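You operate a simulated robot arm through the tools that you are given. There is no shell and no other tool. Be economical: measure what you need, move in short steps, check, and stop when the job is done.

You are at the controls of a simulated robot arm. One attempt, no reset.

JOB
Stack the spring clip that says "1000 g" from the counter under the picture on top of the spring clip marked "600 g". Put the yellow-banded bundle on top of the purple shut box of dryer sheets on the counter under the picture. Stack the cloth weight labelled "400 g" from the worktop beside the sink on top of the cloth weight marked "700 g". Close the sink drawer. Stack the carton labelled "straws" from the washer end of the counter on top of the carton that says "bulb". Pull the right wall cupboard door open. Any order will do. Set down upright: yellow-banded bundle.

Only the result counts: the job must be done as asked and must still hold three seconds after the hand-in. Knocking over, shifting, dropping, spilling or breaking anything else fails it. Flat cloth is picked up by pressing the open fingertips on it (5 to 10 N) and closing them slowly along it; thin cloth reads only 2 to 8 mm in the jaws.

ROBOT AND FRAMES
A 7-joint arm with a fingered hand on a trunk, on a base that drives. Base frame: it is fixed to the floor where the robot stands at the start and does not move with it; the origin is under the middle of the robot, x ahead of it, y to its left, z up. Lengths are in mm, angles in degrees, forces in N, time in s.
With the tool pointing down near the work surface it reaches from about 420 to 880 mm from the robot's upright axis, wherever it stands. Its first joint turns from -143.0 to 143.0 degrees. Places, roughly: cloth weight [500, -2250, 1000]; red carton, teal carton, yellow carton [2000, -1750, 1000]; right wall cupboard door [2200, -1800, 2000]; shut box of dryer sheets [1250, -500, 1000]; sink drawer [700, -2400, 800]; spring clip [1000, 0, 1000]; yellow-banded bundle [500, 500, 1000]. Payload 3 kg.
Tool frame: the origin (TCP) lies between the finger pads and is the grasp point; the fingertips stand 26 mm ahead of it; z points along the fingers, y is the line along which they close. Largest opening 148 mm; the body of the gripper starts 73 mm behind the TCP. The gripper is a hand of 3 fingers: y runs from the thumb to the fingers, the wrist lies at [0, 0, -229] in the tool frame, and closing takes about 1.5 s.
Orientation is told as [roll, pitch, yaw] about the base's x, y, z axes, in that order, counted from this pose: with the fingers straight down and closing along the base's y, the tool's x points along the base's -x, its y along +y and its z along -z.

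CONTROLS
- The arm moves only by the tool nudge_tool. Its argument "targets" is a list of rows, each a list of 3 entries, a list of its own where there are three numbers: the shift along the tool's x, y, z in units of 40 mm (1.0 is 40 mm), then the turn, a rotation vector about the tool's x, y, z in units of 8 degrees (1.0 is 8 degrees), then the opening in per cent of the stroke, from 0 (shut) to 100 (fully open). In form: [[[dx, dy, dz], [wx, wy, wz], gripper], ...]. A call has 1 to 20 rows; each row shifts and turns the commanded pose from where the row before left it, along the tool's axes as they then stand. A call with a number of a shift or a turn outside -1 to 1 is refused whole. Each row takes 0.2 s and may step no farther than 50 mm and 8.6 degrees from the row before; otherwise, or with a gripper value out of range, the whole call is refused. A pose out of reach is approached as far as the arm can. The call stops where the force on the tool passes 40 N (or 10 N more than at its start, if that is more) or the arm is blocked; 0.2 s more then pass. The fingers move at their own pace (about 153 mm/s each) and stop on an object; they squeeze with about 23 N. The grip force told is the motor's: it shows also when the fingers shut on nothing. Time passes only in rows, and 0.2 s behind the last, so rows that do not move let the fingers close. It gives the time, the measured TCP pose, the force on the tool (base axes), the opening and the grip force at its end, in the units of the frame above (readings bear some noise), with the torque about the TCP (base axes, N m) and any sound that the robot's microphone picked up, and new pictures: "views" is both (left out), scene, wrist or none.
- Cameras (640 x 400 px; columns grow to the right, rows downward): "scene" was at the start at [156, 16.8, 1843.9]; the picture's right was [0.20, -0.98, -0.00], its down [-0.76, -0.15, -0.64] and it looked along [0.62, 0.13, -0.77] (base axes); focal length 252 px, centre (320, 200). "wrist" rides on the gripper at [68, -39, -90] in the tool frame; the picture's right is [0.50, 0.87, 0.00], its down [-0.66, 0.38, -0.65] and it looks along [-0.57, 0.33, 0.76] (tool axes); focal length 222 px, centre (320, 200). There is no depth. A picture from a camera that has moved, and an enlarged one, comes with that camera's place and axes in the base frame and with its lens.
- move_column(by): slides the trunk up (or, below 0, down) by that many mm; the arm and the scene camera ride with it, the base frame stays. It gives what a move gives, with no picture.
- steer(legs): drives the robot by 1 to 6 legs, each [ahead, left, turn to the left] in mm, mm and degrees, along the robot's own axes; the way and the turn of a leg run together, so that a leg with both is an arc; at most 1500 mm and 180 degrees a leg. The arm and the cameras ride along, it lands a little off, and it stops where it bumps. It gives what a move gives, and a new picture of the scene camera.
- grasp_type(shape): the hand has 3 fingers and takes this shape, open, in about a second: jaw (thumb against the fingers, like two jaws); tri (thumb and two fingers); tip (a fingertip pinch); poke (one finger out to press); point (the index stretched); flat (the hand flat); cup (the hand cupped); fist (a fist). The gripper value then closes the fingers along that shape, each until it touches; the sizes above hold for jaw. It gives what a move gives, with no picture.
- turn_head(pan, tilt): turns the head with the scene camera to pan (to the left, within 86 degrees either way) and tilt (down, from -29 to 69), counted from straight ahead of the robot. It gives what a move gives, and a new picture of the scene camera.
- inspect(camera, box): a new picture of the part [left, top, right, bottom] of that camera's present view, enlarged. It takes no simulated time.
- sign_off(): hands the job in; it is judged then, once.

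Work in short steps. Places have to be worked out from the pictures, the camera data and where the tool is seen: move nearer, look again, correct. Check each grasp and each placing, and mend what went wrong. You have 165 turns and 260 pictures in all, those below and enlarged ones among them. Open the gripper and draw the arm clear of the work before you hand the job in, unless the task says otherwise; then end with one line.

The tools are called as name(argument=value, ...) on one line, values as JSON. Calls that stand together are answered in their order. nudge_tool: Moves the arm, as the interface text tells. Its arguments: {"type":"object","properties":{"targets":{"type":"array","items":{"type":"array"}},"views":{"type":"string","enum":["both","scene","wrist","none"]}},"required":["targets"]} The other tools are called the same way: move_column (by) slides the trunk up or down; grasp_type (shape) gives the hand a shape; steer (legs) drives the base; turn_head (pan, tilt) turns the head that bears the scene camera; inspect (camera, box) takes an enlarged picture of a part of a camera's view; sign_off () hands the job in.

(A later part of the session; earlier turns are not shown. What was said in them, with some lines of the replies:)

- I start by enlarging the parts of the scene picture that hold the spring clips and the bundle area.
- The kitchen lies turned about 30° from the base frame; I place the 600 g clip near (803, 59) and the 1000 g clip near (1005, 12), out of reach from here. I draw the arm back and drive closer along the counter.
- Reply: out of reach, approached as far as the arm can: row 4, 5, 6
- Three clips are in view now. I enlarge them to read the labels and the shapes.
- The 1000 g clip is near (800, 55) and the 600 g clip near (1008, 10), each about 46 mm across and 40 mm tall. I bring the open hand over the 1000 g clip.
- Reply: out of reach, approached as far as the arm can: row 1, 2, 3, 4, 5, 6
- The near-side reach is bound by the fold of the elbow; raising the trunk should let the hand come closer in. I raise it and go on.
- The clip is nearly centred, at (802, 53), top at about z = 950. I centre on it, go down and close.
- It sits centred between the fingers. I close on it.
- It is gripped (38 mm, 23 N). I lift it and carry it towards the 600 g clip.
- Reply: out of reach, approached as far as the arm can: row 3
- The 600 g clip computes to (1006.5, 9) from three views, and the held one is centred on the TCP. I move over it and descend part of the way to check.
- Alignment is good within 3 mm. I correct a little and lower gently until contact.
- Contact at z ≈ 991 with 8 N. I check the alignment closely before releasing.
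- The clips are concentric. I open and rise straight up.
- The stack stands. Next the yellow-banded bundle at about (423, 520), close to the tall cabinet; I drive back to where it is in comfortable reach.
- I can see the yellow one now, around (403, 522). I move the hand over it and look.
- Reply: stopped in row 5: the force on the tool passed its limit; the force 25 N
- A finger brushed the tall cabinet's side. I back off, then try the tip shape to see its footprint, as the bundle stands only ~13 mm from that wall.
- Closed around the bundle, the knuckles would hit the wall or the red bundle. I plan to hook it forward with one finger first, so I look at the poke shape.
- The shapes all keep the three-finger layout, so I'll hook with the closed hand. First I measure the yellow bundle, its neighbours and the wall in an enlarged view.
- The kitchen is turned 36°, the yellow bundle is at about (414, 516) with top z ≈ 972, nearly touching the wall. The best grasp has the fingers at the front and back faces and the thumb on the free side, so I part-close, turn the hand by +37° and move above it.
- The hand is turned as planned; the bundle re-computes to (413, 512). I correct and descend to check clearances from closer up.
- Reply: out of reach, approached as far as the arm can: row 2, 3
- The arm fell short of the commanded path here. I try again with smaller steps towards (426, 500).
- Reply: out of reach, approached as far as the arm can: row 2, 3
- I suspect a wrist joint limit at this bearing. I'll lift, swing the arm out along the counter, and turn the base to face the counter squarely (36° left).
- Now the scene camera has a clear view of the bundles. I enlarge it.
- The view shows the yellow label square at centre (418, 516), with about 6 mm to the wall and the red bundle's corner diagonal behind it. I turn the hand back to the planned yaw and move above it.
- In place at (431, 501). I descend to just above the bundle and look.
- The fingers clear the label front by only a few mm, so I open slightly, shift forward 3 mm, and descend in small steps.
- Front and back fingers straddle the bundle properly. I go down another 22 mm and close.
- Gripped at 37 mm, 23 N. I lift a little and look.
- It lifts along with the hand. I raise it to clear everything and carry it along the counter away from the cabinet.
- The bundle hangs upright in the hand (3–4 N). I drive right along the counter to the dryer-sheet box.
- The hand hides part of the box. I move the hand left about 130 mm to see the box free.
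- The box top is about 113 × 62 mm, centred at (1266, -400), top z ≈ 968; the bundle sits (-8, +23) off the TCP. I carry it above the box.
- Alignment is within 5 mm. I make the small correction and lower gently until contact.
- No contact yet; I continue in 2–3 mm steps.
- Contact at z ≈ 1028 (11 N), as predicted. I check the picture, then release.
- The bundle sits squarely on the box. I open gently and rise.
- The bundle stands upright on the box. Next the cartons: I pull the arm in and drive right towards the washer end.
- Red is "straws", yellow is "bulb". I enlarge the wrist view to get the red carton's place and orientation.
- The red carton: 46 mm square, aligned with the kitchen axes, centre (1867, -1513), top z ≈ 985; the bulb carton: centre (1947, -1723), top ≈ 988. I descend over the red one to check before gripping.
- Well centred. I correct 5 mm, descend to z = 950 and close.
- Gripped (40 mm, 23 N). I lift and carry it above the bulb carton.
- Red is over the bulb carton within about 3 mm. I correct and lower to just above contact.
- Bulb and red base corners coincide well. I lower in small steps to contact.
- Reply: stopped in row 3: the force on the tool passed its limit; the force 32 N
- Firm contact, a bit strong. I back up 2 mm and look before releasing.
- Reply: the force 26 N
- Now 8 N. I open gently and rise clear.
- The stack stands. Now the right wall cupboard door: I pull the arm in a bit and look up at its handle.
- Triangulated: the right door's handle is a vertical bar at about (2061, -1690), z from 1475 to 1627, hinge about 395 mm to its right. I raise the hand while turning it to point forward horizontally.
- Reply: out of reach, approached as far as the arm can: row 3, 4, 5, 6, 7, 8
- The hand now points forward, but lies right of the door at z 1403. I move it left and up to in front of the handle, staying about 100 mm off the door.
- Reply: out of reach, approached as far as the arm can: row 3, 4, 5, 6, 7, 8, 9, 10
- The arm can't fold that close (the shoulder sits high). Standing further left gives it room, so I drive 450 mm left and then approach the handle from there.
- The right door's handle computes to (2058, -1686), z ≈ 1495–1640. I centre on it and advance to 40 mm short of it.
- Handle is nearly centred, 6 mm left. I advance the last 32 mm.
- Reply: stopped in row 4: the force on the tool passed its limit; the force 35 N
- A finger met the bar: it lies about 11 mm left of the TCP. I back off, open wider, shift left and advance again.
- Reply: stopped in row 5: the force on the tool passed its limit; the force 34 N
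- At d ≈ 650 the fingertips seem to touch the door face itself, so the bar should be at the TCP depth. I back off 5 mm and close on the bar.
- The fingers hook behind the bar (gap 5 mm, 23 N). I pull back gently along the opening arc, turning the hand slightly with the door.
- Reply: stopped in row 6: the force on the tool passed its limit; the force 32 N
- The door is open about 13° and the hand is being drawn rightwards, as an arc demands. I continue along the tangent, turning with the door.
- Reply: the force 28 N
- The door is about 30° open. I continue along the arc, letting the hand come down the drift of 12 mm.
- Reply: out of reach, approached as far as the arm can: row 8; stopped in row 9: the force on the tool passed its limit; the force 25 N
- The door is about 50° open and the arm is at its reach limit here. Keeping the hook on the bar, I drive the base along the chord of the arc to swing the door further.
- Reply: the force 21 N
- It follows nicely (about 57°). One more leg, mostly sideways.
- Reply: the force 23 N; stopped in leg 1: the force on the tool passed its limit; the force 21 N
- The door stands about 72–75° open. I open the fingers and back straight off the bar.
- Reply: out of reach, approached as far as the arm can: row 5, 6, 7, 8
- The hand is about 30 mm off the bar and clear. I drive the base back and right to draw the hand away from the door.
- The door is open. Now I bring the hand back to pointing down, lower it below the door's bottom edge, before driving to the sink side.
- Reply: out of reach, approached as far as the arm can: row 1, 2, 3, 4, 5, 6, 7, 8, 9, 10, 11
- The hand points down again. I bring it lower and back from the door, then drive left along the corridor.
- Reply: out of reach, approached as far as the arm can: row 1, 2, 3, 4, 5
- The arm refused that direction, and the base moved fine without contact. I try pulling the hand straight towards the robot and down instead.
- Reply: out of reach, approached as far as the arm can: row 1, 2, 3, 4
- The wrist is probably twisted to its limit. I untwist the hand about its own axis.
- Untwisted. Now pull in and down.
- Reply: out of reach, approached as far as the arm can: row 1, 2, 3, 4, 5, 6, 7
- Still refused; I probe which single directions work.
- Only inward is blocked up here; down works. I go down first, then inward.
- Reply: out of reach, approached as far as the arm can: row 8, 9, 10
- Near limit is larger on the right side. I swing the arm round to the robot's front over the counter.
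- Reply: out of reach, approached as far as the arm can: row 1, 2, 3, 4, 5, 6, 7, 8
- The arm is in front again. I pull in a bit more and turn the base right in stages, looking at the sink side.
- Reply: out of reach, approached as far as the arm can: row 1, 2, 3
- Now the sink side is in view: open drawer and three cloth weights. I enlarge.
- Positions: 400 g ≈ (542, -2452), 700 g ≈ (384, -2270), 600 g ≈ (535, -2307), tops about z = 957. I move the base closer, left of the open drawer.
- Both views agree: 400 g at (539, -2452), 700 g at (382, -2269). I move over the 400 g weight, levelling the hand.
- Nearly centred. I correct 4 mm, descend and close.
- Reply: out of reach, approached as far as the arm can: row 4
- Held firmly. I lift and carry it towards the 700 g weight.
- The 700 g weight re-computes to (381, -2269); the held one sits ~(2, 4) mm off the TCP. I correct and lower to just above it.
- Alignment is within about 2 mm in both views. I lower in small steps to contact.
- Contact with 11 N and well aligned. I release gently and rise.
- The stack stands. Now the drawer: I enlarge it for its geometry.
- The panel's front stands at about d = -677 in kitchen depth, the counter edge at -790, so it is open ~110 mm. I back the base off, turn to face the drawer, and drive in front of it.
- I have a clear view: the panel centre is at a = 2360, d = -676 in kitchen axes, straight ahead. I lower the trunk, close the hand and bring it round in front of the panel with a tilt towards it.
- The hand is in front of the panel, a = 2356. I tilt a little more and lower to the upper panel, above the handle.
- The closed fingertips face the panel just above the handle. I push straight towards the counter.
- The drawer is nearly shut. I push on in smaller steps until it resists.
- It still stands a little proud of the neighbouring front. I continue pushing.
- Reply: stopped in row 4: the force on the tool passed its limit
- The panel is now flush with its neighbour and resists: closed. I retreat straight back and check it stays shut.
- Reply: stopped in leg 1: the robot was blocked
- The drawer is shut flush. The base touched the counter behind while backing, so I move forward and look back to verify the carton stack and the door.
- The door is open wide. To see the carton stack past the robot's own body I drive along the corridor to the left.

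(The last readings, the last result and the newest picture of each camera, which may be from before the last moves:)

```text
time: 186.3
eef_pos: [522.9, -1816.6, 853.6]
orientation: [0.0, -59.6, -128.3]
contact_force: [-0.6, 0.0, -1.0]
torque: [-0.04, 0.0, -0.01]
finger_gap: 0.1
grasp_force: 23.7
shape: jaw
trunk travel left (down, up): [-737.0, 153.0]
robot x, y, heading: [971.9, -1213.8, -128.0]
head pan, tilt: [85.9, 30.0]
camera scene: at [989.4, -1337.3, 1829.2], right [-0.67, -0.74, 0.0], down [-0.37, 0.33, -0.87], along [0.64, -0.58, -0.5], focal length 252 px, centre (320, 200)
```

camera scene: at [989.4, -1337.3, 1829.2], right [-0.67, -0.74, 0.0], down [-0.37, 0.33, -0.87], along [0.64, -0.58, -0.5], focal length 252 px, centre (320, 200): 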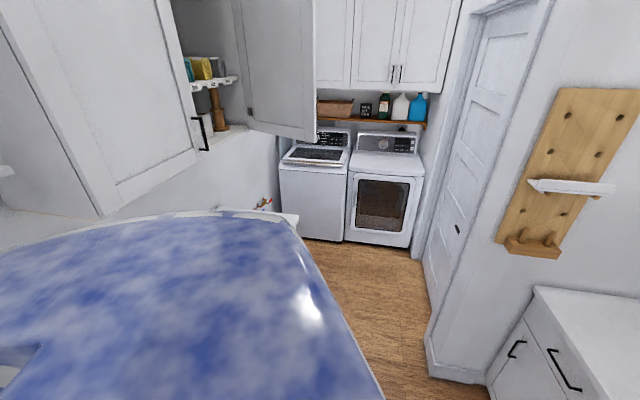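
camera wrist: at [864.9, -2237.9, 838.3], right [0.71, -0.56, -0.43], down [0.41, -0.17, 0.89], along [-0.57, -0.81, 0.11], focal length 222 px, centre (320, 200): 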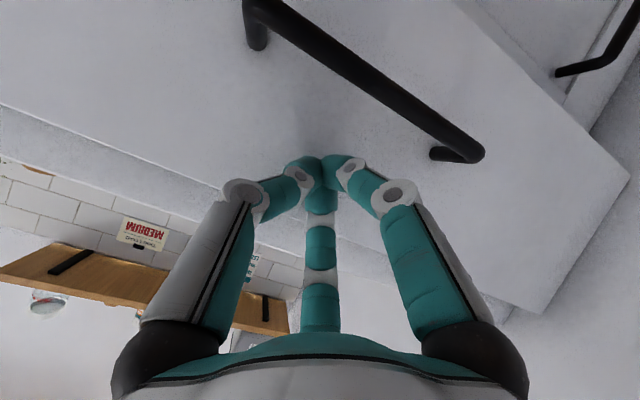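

The body hides the cartons. Turning 55° left sweeps the hand only through the free corridor, so I do that and look again.

steer(legs=[[0, 0, 55]])

turn_head(pan=50, tilt=28)

inspect(camera="scene", box=[160, 100, 480, 300])

```text
time: 189.1
eef_pos: [1189.7, -1933.5, 854.6]
orientation: [0.0, -59.5, -74.7]
contact_force: [0.4, 0.3, 0.5]
torque: [0.01, 0.01, -0.01]
finger_gap: 0.0
grasp_force: 22.6
shape: jaw
trunk travel left (down, up): [-737.0, 153.0]
robot x, y, heading: [969.3, -1216.7, -74.5]
head pan, tilt: [85.9, 30.0]
camera scene: at [1082.0, -1273.1, 1829.2], right [0.2, -0.98, 0.0], down [-0.49, -0.1, -0.87], along [0.85, 0.18, -0.5], focal length 252 px, centre (320, 200)
```

scene: 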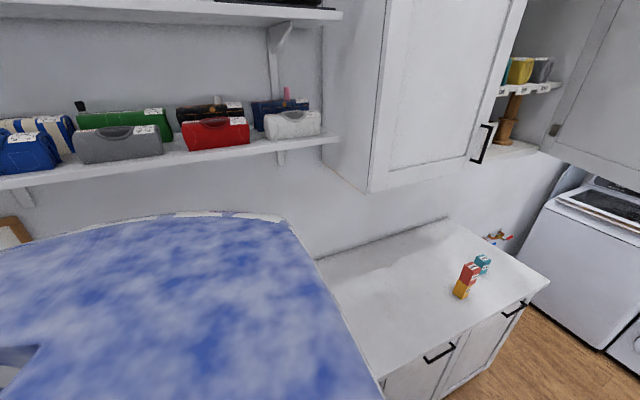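

```text
time: 190.1
eef_pos: [1189.9, -1933.1, 853.7]
orientation: [-0.2, -59.6, -74.6]
contact_force: [0.1, -0.4, -0.2]
torque: [-0.01, 0.02, 0.01]
finger_gap: 0.0
grasp_force: 22.6
shape: jaw
trunk travel left (down, up): [-737.0, 153.0]
robot x, y, heading: [970.8, -1213.2, -74.5]
head pan, tilt: [50.0, 28.0]
camera scene: at [1076.5, -1328.8, 1832.3], right [-0.41, -0.91, 0.0], down [-0.43, 0.19, -0.88], along [0.81, -0.36, -0.47], focal length 252 px, centre (320, 200)
```

scene: 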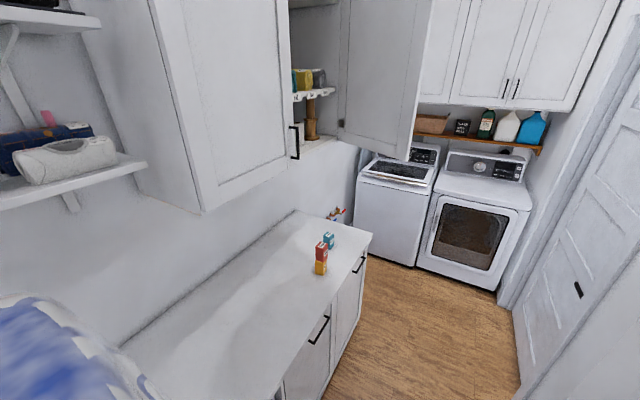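

```text
2.00 times, centred on (320, 200) of scene
camera zoom: at [1076.5, -1328.8, 1832.3], right [-0.41, -0.91, 0.0], down [-0.43, 0.19, -0.88], along [0.81, -0.36, -0.47], focal length 505 px, centre (320, 200)
```

zoom: 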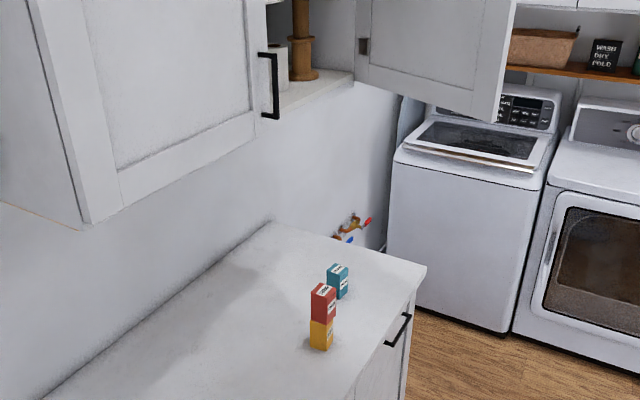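

The carton stack and the open door hold. A last look at the bundle and clip stacks: I turn 30° more and pan left.

steer(legs=[[0, 0, 28]])

turn_head(pan=86, tilt=30)

```text
time: 191.9
eef_pos: [1502.5, -1745.1, 853.9]
orientation: [-0.1, -59.6, -46.4]
contact_force: [-0.1, 0.3, 0.0]
torque: [-0.02, -0.02, -0.01]
finger_gap: 0.0
grasp_force: 23.0
shape: jaw
trunk travel left (down, up): [-737.0, 153.0]
robot x, y, heading: [972.4, -1214.2, -46.1]
head pan, tilt: [50.0, 28.0]
camera scene: at [1118.4, -1265.5, 1832.3], right [0.07, -1.0, 0.0], down [-0.47, -0.03, -0.88], along [0.88, 0.06, -0.47], focal length 252 px, centre (320, 200)
```

scene: 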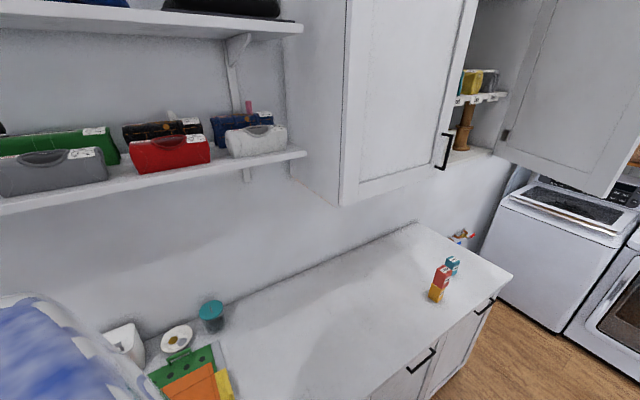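

```text
time: 192.9
eef_pos: [1503.0, -1743.9, 854.2]
orientation: [0.0, -59.6, -46.4]
contact_force: [0.7, 0.1, -0.3]
torque: [0.02, -0.03, 0.01]
finger_gap: 0.0
grasp_force: 23.1
shape: jaw
trunk travel left (down, up): [-737.0, 153.0]
robot x, y, heading: [969.1, -1213.5, -46.1]
head pan, tilt: [85.9, 30.0]
camera scene: at [1096.7, -1213.9, 1829.2], right [0.64, -0.77, 0.0], down [-0.38, -0.32, -0.87], along [0.66, 0.56, -0.5], focal length 252 px, centre (320, 200)
```

scene: 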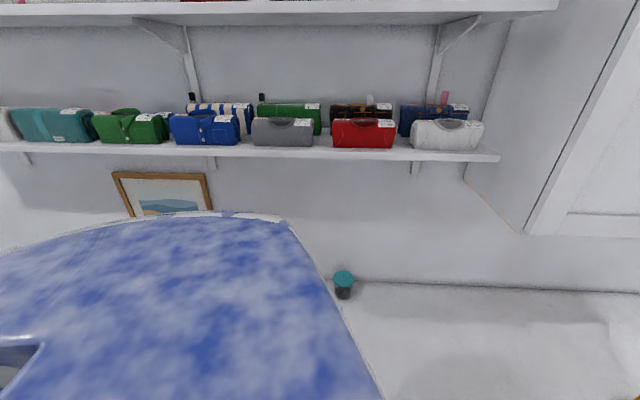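

I drive back left along the corridor to see the first two stacks past the body.

steer(legs=[[-1040, 130, 0]])

turn_head(pan=60, tilt=38)

inspect(camera="scene", box=[0, 150, 400, 400])

```text
time: 198.3
eef_pos: [876.6, -909.9, 853.6]
orientation: [-0.1, -59.6, -46.6]
contact_force: [-0.3, -0.5, 0.8]
torque: [-0.03, 0.01, 0.02]
finger_gap: 0.1
grasp_force: 23.3
shape: jaw
trunk travel left (down, up): [-737.0, 153.0]
robot x, y, heading: [344.5, -379.7, -46.4]
head pan, tilt: [85.9, 30.0]
camera scene: at [469.3, -379.0, 1829.2], right [0.64, -0.77, 0.0], down [-0.38, -0.32, -0.87], along [0.66, 0.56, -0.5], focal length 252 px, centre (320, 200)
```

scene: 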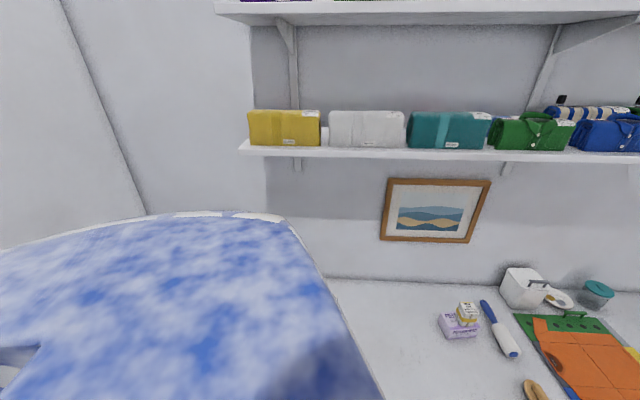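

```text
time: 199.2
eef_pos: [875.6, -910.2, 853.8]
orientation: [0.0, -59.6, -46.5]
contact_force: [-0.1, -0.3, 0.9]
torque: [0.0, 0.0, -0.01]
finger_gap: 0.0
grasp_force: 23.0
shape: jaw
trunk travel left (down, up): [-737.0, 153.0]
robot x, y, heading: [343.2, -379.6, -46.1]
head pan, tilt: [60.0, 38.0]
camera scene: at [483.9, -416.4, 1816.8], right [0.24, -0.97, 0.0], down [-0.6, -0.15, -0.79], along [0.76, 0.19, -0.62], focal length 252 px, centre (320, 200)
```

scene: 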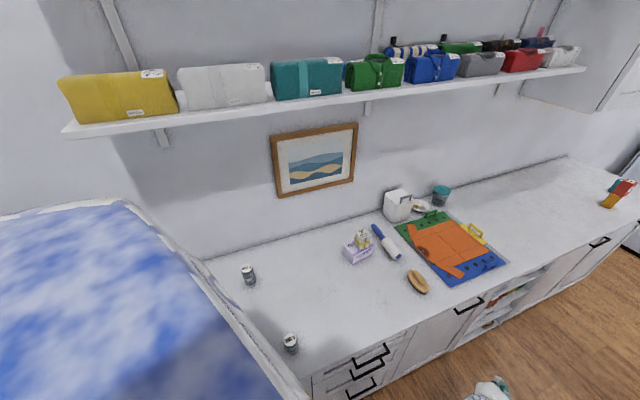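

```text
1.60 times, centred on (200, 275) of scene
camera zoom: at [483.9, -416.4, 1816.8], right [0.24, -0.97, 0.0], down [-0.6, -0.15, -0.79], along [0.76, 0.19, -0.62], focal length 404 px, centre (512, 80)
```

zoom: 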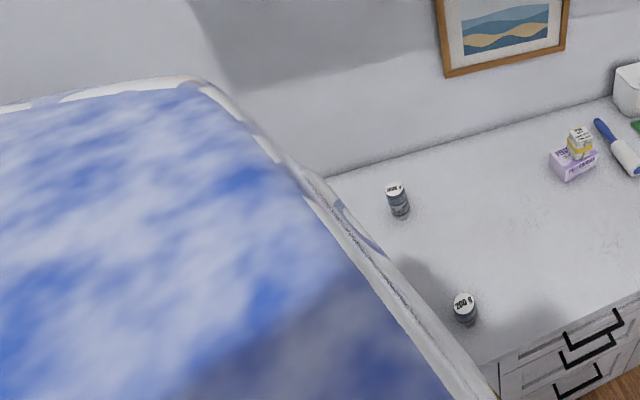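

All stacks stand. The hand is in the free corridor; I open the gripper and hand in.

nudge_tool(targets=[[[0, 0, 0], [0, 0, 0], 60], [[0, 0, 0], [0, 0, 0], 100], [[0, 0, 0], [0, 0, 0], 100], [[0, 0, 0], [0, 0, 0], 100]], views="none")

sign_off()

```text
time: 200.2
eef_pos: [875.8, -909.9, 853.8]
orientation: [0.0, -59.6, -46.6]
contact_force: [0.3, 0.4, 0.2]
torque: [0.01, -0.03, 0.0]
finger_gap: 147.9
grasp_force: 0.1
shape: jaw
trunk travel left (down, up): [-737.0, 153.0]
robot x, y, heading: [344.1, -379.1, -45.9]
head pan, tilt: [60.0, 38.0]
```

```text
The job is handed in.
```

All six tasks are done and handed in: the three stacks and the upright yellow-banded bundle were standing when last seen, the sink drawer is shut, and the right wall cupboard door is open about 70°; the base bumped the counter behind it once while backing, and the carton stack and open door I checked afterwards were unmoved.
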